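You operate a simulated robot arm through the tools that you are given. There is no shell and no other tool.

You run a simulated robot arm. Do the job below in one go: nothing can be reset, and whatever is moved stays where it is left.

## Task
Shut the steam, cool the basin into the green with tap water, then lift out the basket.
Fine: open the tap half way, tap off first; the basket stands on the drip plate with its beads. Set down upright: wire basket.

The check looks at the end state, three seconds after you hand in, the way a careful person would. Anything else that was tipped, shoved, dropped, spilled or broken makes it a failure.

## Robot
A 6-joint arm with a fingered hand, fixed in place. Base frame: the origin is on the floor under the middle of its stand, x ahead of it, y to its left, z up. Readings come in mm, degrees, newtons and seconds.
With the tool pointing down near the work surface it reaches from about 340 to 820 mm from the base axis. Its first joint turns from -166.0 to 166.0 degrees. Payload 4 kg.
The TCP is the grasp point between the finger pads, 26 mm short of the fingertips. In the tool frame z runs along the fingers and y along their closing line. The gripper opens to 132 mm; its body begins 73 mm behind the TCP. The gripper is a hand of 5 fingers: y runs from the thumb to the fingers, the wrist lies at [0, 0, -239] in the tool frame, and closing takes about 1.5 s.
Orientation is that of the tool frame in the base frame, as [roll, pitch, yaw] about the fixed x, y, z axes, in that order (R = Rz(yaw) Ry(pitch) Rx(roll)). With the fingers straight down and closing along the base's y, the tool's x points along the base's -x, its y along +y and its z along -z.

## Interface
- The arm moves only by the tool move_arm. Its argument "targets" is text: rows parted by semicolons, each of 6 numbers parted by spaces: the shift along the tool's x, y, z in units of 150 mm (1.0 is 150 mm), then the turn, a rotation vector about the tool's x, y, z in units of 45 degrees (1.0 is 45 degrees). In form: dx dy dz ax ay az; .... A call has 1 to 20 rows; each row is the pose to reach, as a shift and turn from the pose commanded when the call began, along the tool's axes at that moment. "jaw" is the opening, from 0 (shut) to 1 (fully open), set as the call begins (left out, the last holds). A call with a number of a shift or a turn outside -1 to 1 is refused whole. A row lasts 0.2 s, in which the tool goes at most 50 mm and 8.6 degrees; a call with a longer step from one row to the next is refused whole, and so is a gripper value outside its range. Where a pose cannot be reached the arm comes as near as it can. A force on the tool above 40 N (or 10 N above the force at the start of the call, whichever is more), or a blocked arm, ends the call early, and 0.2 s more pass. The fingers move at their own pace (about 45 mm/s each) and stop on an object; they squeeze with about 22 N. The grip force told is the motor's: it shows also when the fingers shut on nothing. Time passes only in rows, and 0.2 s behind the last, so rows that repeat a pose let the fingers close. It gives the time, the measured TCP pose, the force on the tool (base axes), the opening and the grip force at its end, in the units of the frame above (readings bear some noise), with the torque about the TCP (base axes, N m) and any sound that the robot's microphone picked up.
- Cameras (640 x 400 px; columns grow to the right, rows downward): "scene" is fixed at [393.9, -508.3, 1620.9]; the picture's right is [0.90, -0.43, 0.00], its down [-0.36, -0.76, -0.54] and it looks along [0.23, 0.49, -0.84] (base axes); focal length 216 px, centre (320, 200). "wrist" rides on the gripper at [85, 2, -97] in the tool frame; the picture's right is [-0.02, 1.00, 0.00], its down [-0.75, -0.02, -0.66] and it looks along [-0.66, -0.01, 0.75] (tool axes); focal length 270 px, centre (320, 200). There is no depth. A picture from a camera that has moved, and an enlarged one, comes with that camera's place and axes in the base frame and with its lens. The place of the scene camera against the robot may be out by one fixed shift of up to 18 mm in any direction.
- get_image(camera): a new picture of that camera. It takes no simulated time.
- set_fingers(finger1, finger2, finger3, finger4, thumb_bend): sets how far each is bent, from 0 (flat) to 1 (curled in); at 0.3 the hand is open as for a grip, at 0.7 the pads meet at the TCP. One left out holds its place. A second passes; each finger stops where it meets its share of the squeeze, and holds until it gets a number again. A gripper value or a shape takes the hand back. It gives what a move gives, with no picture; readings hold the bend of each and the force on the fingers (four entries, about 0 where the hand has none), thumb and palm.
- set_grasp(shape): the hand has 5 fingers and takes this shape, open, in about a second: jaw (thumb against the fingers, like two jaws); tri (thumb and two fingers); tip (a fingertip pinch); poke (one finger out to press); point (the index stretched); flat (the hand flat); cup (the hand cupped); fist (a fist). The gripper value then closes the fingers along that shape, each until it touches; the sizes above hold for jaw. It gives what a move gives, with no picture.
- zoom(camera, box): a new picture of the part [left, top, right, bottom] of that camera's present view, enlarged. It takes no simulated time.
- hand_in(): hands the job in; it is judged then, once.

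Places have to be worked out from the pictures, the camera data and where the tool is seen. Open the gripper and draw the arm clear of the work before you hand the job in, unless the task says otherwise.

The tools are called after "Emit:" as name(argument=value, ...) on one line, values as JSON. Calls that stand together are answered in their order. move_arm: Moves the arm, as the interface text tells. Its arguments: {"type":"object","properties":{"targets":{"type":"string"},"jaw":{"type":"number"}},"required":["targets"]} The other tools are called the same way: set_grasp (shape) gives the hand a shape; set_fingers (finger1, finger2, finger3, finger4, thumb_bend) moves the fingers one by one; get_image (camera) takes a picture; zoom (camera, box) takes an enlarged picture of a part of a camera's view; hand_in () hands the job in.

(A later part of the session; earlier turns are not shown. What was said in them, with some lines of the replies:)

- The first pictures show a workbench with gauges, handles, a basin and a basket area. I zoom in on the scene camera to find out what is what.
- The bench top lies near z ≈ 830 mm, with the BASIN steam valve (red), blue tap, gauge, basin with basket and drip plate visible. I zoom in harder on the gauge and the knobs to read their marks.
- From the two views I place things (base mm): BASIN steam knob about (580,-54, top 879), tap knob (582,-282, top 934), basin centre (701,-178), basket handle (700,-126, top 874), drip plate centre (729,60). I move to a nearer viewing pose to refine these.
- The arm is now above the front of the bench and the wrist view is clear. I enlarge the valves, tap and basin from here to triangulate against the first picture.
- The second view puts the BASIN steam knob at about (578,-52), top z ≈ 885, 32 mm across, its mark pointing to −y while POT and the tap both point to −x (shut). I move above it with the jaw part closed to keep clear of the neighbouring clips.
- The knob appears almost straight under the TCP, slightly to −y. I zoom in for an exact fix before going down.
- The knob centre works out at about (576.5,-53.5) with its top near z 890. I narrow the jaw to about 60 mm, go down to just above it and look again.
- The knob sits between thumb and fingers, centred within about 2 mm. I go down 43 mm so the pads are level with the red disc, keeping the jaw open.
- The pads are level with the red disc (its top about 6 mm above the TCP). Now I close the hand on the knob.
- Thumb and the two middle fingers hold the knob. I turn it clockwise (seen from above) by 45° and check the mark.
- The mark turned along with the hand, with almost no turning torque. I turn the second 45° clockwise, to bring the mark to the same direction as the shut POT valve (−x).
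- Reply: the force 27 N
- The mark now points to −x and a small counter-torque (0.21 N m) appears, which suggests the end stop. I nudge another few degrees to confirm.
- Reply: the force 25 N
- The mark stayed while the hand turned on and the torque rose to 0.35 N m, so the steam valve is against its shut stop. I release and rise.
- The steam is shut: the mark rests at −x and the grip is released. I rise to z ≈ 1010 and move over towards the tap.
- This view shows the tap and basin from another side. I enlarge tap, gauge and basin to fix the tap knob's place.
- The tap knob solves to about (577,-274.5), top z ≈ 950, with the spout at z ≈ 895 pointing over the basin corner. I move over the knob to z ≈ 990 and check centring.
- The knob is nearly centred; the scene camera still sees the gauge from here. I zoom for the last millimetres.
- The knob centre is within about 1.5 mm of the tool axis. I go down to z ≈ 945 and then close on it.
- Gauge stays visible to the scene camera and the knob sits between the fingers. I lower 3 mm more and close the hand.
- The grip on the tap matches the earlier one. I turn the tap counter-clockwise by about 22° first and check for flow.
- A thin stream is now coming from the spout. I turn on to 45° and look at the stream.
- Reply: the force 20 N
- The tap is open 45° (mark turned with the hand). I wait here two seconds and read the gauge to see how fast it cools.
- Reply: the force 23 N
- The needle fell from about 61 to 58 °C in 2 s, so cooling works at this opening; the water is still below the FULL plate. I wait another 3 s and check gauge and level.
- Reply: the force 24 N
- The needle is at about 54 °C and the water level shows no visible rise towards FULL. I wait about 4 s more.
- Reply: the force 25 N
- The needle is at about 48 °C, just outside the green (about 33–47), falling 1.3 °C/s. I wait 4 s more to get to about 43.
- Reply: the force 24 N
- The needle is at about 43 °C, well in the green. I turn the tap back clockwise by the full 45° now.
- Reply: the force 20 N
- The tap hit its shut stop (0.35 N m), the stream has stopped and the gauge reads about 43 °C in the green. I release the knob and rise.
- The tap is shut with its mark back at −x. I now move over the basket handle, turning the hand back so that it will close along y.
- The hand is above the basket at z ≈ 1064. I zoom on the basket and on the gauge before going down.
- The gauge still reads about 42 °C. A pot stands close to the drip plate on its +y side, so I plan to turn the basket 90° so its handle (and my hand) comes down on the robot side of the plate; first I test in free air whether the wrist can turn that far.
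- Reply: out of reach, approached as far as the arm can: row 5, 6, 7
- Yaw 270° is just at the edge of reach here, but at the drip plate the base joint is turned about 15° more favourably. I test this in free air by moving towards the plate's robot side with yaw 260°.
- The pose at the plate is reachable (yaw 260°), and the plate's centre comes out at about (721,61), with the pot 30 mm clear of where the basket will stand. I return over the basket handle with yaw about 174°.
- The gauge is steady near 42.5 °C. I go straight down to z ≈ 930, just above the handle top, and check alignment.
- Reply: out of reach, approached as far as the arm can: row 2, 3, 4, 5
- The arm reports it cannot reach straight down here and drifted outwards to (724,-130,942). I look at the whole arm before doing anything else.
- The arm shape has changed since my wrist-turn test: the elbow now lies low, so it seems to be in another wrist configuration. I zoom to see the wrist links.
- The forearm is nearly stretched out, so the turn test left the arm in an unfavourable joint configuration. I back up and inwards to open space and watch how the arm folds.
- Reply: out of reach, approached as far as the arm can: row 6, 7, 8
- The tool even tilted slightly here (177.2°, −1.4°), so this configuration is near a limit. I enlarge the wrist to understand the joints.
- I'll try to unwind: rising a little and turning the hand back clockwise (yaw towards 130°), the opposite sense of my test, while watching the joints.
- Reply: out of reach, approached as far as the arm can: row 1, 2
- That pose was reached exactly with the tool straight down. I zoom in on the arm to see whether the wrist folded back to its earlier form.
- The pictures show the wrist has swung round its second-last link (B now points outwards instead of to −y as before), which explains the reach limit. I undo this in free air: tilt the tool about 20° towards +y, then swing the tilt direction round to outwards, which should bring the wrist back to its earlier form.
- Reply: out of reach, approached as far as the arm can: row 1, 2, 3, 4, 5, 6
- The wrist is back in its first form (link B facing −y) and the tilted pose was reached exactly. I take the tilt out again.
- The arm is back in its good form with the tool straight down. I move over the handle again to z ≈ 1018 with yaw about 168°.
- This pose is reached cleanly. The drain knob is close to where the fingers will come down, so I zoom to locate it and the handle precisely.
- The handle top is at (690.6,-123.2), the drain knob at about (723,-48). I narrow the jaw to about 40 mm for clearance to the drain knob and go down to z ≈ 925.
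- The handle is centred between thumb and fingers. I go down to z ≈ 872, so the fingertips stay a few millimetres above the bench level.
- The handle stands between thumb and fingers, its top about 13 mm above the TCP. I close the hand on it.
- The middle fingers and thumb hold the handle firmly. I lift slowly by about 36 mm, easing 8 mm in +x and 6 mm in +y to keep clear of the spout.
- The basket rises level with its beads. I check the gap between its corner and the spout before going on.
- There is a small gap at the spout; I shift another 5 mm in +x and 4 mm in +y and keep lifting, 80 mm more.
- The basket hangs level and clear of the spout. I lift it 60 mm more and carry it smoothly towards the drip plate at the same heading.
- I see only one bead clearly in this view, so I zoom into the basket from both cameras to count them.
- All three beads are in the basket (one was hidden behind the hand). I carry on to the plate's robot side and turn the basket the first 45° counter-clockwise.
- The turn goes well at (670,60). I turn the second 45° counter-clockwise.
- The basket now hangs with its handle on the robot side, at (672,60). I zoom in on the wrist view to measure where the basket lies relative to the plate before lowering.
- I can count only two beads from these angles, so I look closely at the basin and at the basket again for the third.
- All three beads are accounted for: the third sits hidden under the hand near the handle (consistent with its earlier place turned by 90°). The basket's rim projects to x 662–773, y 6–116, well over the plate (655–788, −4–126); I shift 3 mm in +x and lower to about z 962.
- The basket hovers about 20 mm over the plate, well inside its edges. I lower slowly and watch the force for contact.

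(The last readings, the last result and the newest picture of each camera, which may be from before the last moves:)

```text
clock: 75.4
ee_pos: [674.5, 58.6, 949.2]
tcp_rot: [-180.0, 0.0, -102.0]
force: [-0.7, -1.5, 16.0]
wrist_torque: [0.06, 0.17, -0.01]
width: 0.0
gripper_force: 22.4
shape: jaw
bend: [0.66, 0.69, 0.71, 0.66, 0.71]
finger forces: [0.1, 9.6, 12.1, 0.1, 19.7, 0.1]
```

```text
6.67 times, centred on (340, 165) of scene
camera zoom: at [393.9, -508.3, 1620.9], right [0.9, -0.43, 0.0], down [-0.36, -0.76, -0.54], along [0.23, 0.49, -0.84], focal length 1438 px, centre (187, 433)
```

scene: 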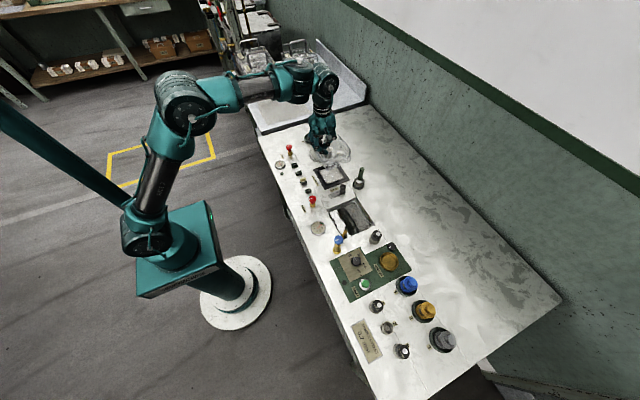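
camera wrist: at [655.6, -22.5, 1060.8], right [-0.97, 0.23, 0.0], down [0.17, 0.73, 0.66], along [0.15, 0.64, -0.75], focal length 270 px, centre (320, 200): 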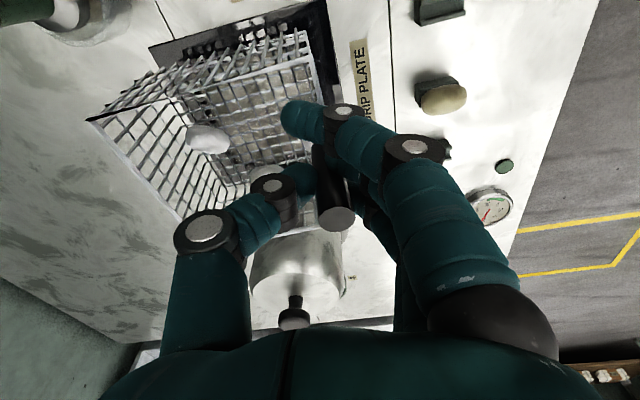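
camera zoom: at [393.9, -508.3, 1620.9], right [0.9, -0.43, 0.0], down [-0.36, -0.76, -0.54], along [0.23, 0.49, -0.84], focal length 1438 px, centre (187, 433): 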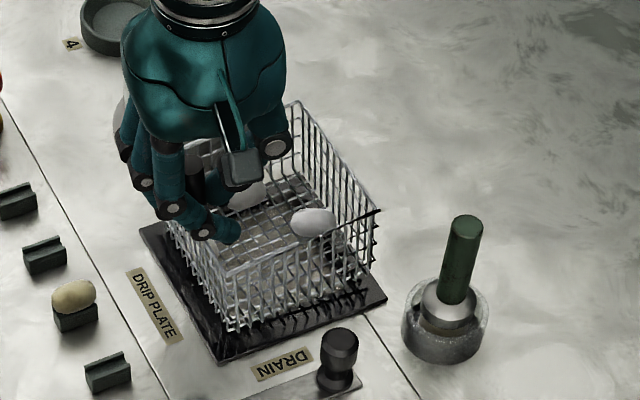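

Contact: 16 N upward, so the basket stands on the plate. I ease up about 2 mm to take the load off before releasing.

Emit:
move_arm(targets="0 0 -0.007 0 0 0; 0 0 -0.014 0 0 0; 0 0 -0.014 0 0 0", jaw=0)

Emit:
get_image(camera="wrist")

Emit:
zoom(camera="scene", box=[315, 145, 365, 190])

```text
clock: 76.2
ee_pos: [673.9, 59.2, 949.6]
tcp_rot: [180.0, 0.0, -102.1]
force: [0.0, -0.2, 5.7]
wrist_torque: [0.09, 0.17, 0.05]
width: 0.1
gripper_force: 21.7
shape: jaw
bend: [0.66, 0.69, 0.7, 0.66, 0.71]
finger forces: [0.1, 9.1, 12.0, 0.0, 17.7, 0.1]
```

```text
taken
camera wrist: at [656.1, -22.6, 1047.7], right [-0.97, 0.23, 0.0], down [0.17, 0.73, 0.66], along [0.15, 0.64, -0.75], focal length 270 px, centre (320, 200)
```

wrist: 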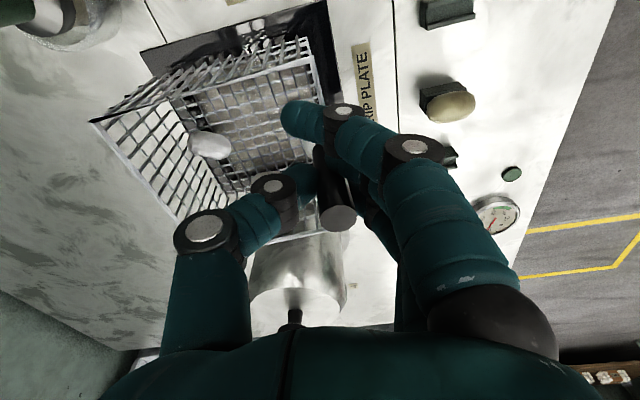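

```text
8.89 times, centred on (340, 168) of scene
camera zoom: at [393.9, -508.3, 1620.9], right [0.9, -0.43, 0.0], down [-0.36, -0.76, -0.54], along [0.23, 0.49, -0.84], focal length 1918 px, centre (142, 489)
```

zoom: 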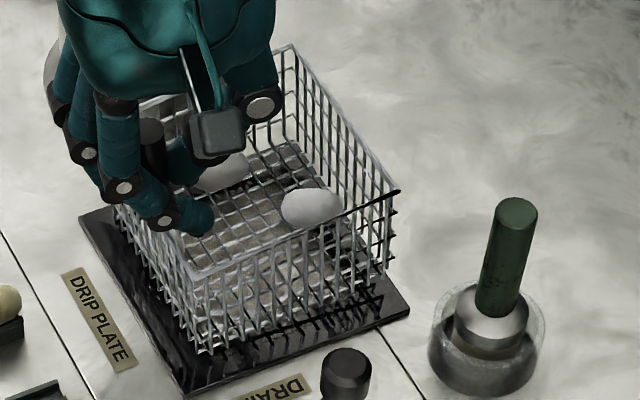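

Load is down to under 6 N and the basket stands on the plate. I ease up 1 mm more and open the hand to about 45 mm.

Emit:
move_arm(targets="0 0 -0.006 0 0 0; 0 0 -0.006 0 0 0", jaw=0)

Emit:
move_arm(targets="0 0 0 0 0 0; 0 0 0 0 0 0; 0 0 0 0 0 0; 0 0 0 0 0 0; 0 0 0 0 0 0; 0 0 0 0 0 0", jaw=0.35)

Emit:
get_image(camera="wrist")

Emit:
zoom(camera="scene", box=[315, 145, 365, 190])

```text
clock: 76.8
ee_pos: [674.4, 58.4, 950.4]
tcp_rot: [-180.0, 0.1, -102.1]
force: [-0.4, -0.1, -1.6]
wrist_torque: [0.03, 0.03, 0.0]
width: 0.1
gripper_force: 22.0
shape: jaw
bend: [0.66, 0.69, 0.7, 0.66, 0.71]
finger forces: [0.0, 8.9, 10.7, 0.0, 15.5, 0.0]
```

```text
clock: 78.2
ee_pos: [675.9, 59.5, 950.6]
tcp_rot: [-180.0, 0.1, -102.0]
force: [-1.2, -0.5, -0.2]
wrist_torque: [-0.02, 0.02, -0.02]
width: 45.3
gripper_force: 0.1
shape: jaw
bend: [0.73, 0.73, 0.73, 0.73, 0.7]
finger forces: [0.1, 0.0, 0.0, 0.0, 0.1, 0.0]
```

```text
taken
camera wrist: at [656.2, -22.8, 1049.1], right [-0.97, 0.23, 0.0], down [0.17, 0.73, 0.66], along [0.15, 0.64, -0.75], focal length 270 px, centre (320, 200)
```

wrist: 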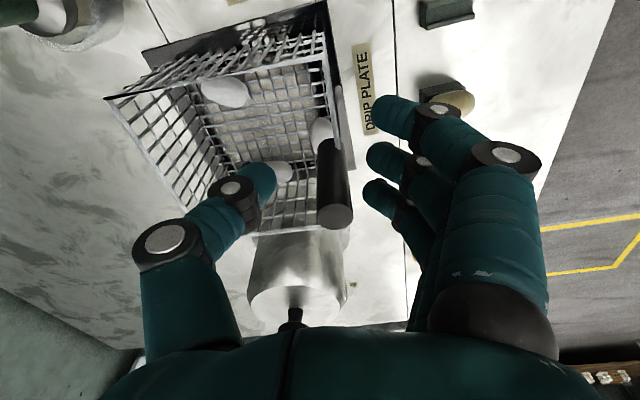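

```text
8.89 times, centred on (340, 168) of scene
camera zoom: at [393.9, -508.3, 1620.9], right [0.9, -0.43, 0.0], down [-0.36, -0.76, -0.54], along [0.23, 0.49, -0.84], focal length 1918 px, centre (142, 489)
```

zoom: 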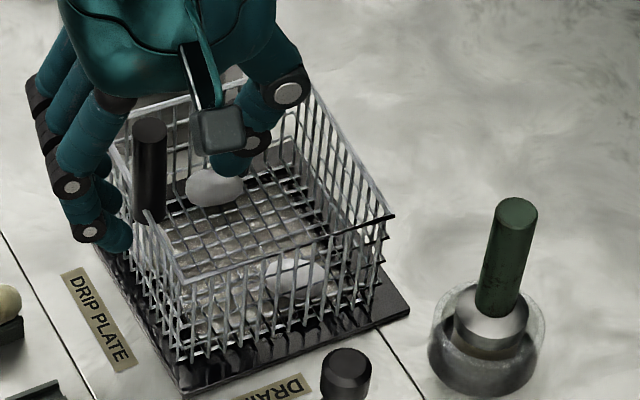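

The hand is open and all three beads are visible in the basket, which has settled upright on the plate. I rise straight up off the handle.

Emit:
move_arm(targets="0 0 -0.06 0 0 0; 0 0 -0.15 0 0 0; 0 0 -0.3 0 0 0; 0 0 -0.5 0 0 0; 0 0 -0.7 0 0 0; 0 0 -0.7 0 0 0", jaw=0.35)

Emit:
get_image(camera="wrist")

Emit:
zoom(camera="scene", box=[310, 140, 370, 195])

```text
clock: 79.6
ee_pos: [674.2, 58.9, 1055.0]
tcp_rot: [-180.0, 0.0, -101.9]
force: [0.0, -1.2, -0.4]
wrist_torque: [0.01, 0.03, -0.02]
width: 45.6
gripper_force: 0.1
shape: jaw
bend: [0.73, 0.73, 0.73, 0.73, 0.7]
finger forces: [0.1, 0.0, 0.1, 0.0, 0.0, 0.0]
```

```text
taken
camera wrist: at [655.8, -22.6, 1153.6], right [-0.97, 0.23, 0.0], down [0.17, 0.73, 0.66], along [0.15, 0.64, -0.75], focal length 270 px, centre (320, 200)
```

wrist: 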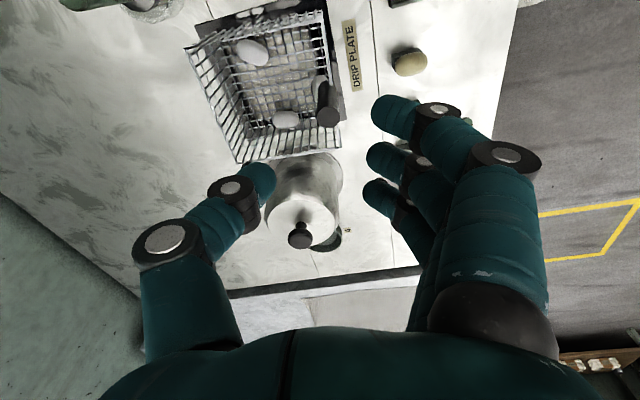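

```text
7.27 times, centred on (340, 168) of scene
camera zoom: at [393.9, -508.3, 1620.9], right [0.9, -0.43, 0.0], down [-0.36, -0.76, -0.54], along [0.23, 0.49, -0.84], focal length 1569 px, centre (174, 436)
```

zoom: 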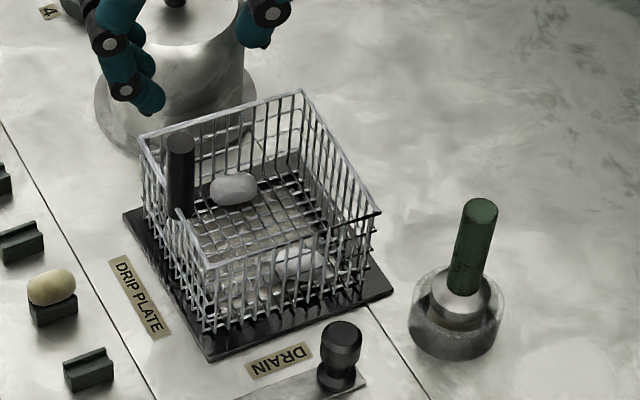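

The basket stands upright on the drip plate. I zoom once more on basket, gauge and tap to verify the end state.

Emit:
zoom(camera="wrist", box=[170, 0, 370, 170])

Emit:
zoom(camera="scene", box=[295, 180, 385, 260])

Emit:
zoom(camera="scene", box=[308, 212, 340, 236])

```text
2.35 times, centred on (270, 85) of wrist
camera zoom: at [655.8, -22.6, 1153.6], right [-0.97, 0.23, 0.0], down [0.17, 0.73, 0.66], along [0.15, 0.64, -0.75], focal length 636 px, centre (438, 471)
```

zoom: 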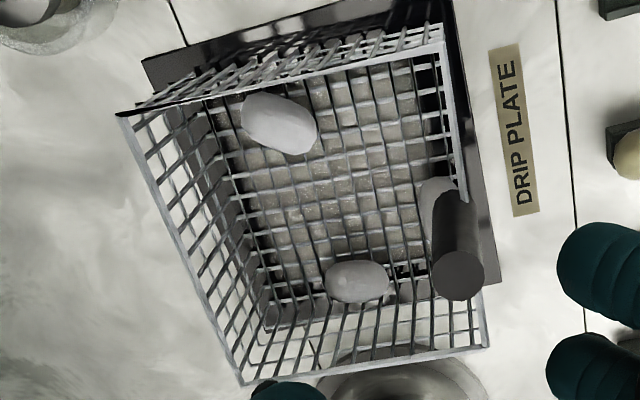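

```text
5.00 times, centred on (340, 220) of scene
camera zoom: at [393.9, -508.3, 1620.9], right [0.9, -0.43, 0.0], down [-0.36, -0.76, -0.54], along [0.23, 0.49, -0.84], focal length 1079 px, centre (220, 100)
```

zoom: 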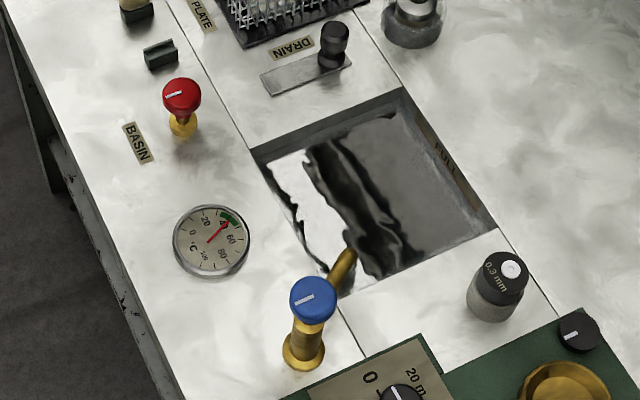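

```text
16.00 times, centred on (324, 224) of scene
camera zoom: at [393.9, -508.3, 1620.9], right [0.9, -0.43, 0.0], down [-0.36, -0.76, -0.54], along [0.23, 0.49, -0.84], focal length 3452 px, centre (256, -184)
```

zoom: 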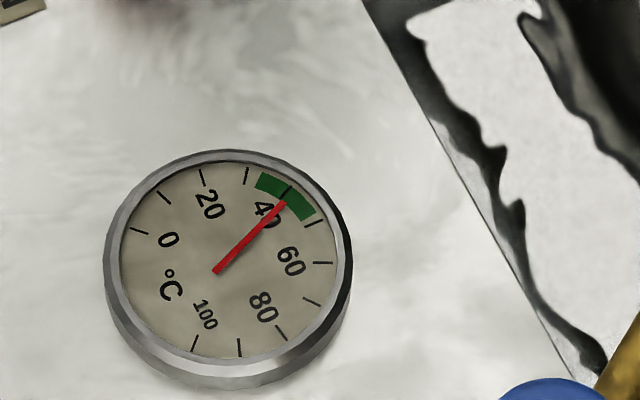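

Everything checks: steam and tap marks at shut, needle near 42 °C in the green, basket with three beads on the plate. I draw the arm up and back, unwinding the wrist, and open the hand fully.

Emit:
move_arm(targets="0.02 0.1 -0.1 0 0 0.14; 0.043 0.2 -0.2 0 0 0.28; 0.065 0.31 -0.3 0 0 0.43; 0.086 0.41 -0.4 0 0 0.57; 0.108 0.51 -0.4 0 0 0.71; 0.13 0.62 -0.4 0 0 0.86; 0.151 0.718 -0.4 0 0 1.0; 0.151 0.718 -0.4 0 0 1.0", jaw=1)

Emit:
get_image(camera="scene")

Emit:
get_image(camera="wrist")

```text
clock: 81.4
ee_pos: [565.6, 60.6, 1116.9]
tcp_rot: [-179.9, 0.0, -147.1]
force: [-0.7, 0.0, 0.4]
wrist_torque: [-0.05, 0.01, 0.01]
width: 131.9
gripper_force: 0.0
shape: jaw
bend: [0.3, 0.3, 0.3, 0.3, 0.3]
finger forces: [0.1, 0.1, 0.0, 0.0, 0.0, 0.0]
```

```text
taken
```

scene: 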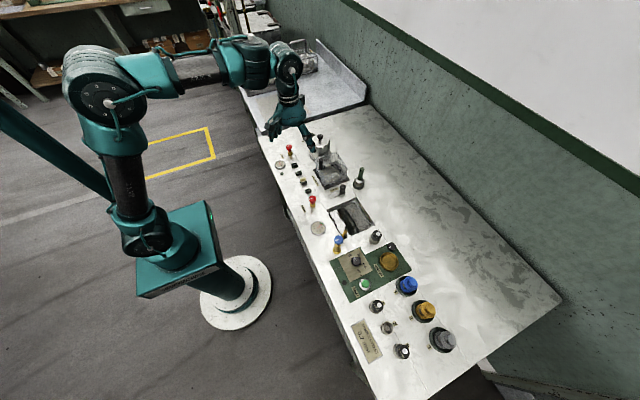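

```text
taken
camera wrist: at [493.5, 15.9, 1214.5], right [-0.53, 0.85, 0.0], down [0.64, 0.4, 0.66], along [0.56, 0.35, -0.75], focal length 270 px, centre (320, 200)
```

wrist: 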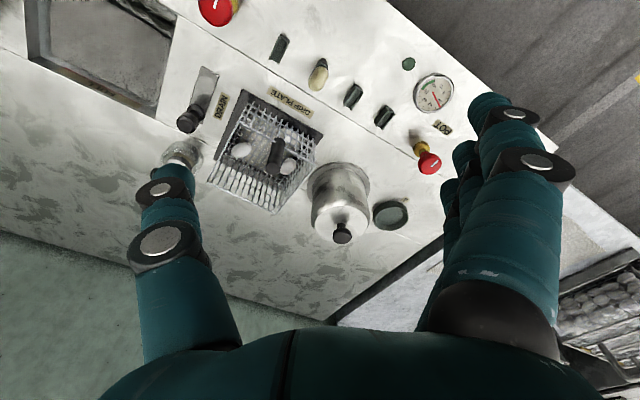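

The basket with its beads stands well on the plate and nothing else was disturbed. I retract the arm a bit further back before handing in.

Emit:
move_arm(targets="0.1 0.067 -0.1 0 0 0.12; 0.2 0.133 -0.2 0 0 0.24; 0.31 0.2 -0.3 0 0 0.37; 0.41 0.267 -0.4 0 0 0.49; 0.51 0.333 -0.5 0 0 0.61; 0.615 0.4 -0.6 0 0 0.73; 0.615 0.4 -0.6 0 0 0.73", jaw=1)

Emit:
zoom(camera="scene", box=[260, 120, 400, 260])

Emit:
get_image(camera="wrist")

```text
clock: 83.0
ee_pos: [454.4, 60.2, 1206.0]
tcp_rot: [-180.0, 0.0, -179.9]
force: [-0.4, 0.2, 0.5]
wrist_torque: [-0.02, -0.01, 0.01]
width: 131.9
gripper_force: 0.0
shape: jaw
bend: [0.3, 0.3, 0.3, 0.3, 0.3]
finger forces: [0.0, 0.0, 0.0, 0.1, 0.0, 0.0]
```

```text
2.86 times, centred on (330, 190) of scene
camera zoom: at [393.9, -508.3, 1620.9], right [0.9, -0.43, 0.0], down [-0.36, -0.76, -0.54], along [0.23, 0.49, -0.84], focal length 616 px, centre (291, 229)
```

zoom: 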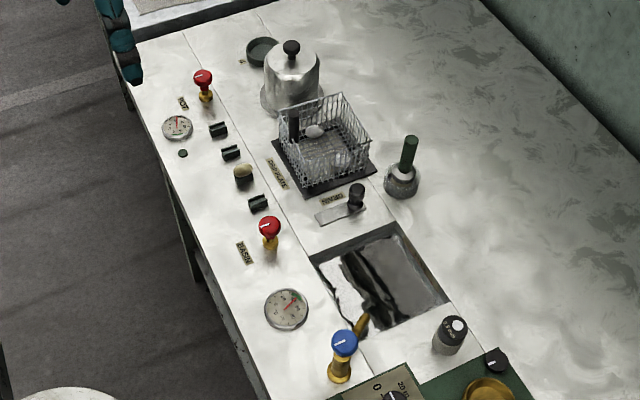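

```text
taken
camera wrist: at [370.0, 62.4, 1303.5], right [0.02, 1.0, 0.0], down [0.75, -0.01, 0.66], along [0.66, -0.01, -0.75], focal length 270 px, centre (320, 200)
```

wrist: 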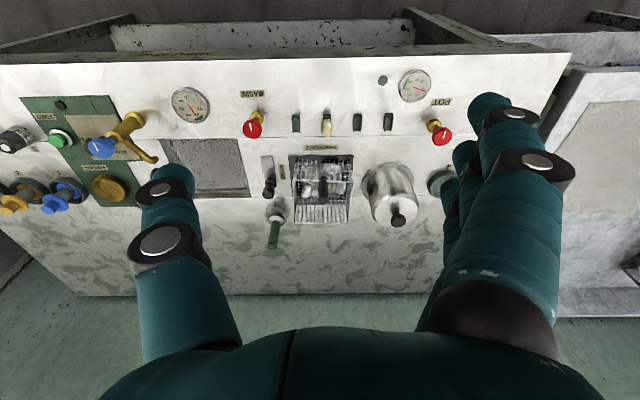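

The arm is clear with the hand open. Steam and tap are shut, the basin is in the green, and the basket stands upright on the drip plate with its three beads, so I hand in.

Emit:
hand_in()

```text
The job is handed in.
```

I shut the steam, cooled the basin into the green, and stood the basket on the drip plate. The job is handed in, but no result has come back yet.

- **Steam:** I turned the BASIN valve 90° clockwise to its stop. Its mark now points the same way as the shut POT valve.
- **Cooling:** I ran the tap until the needle dropped from about 61 °C to 43 °C. The green runs from about 33 to 47 °C. The needle was still at about 42 °C at the last reading.
- **Tap opening:** I opened the tap 45° and took that as half way. I didn't try to find its full travel, so this assumes it turns 90° in all.
- **Tap off:** I shut the tap to its stop before touching the basket, and no water was running from the spout.
- **Basket:** It stands upright inside the plate's edges with all three beads in it. I turned it 90° on the way, so its handle is on the robot's side; a pot stands too close on the other side for my hand.

The pictures show nothing else moved and no spill, and the water stayed below the FULL mark. A wrist-turn test in free air left the arm unable to reach down to the basket. I undid that away from the bench before picking the basket up. The hand is open and the arm is clear of the work.
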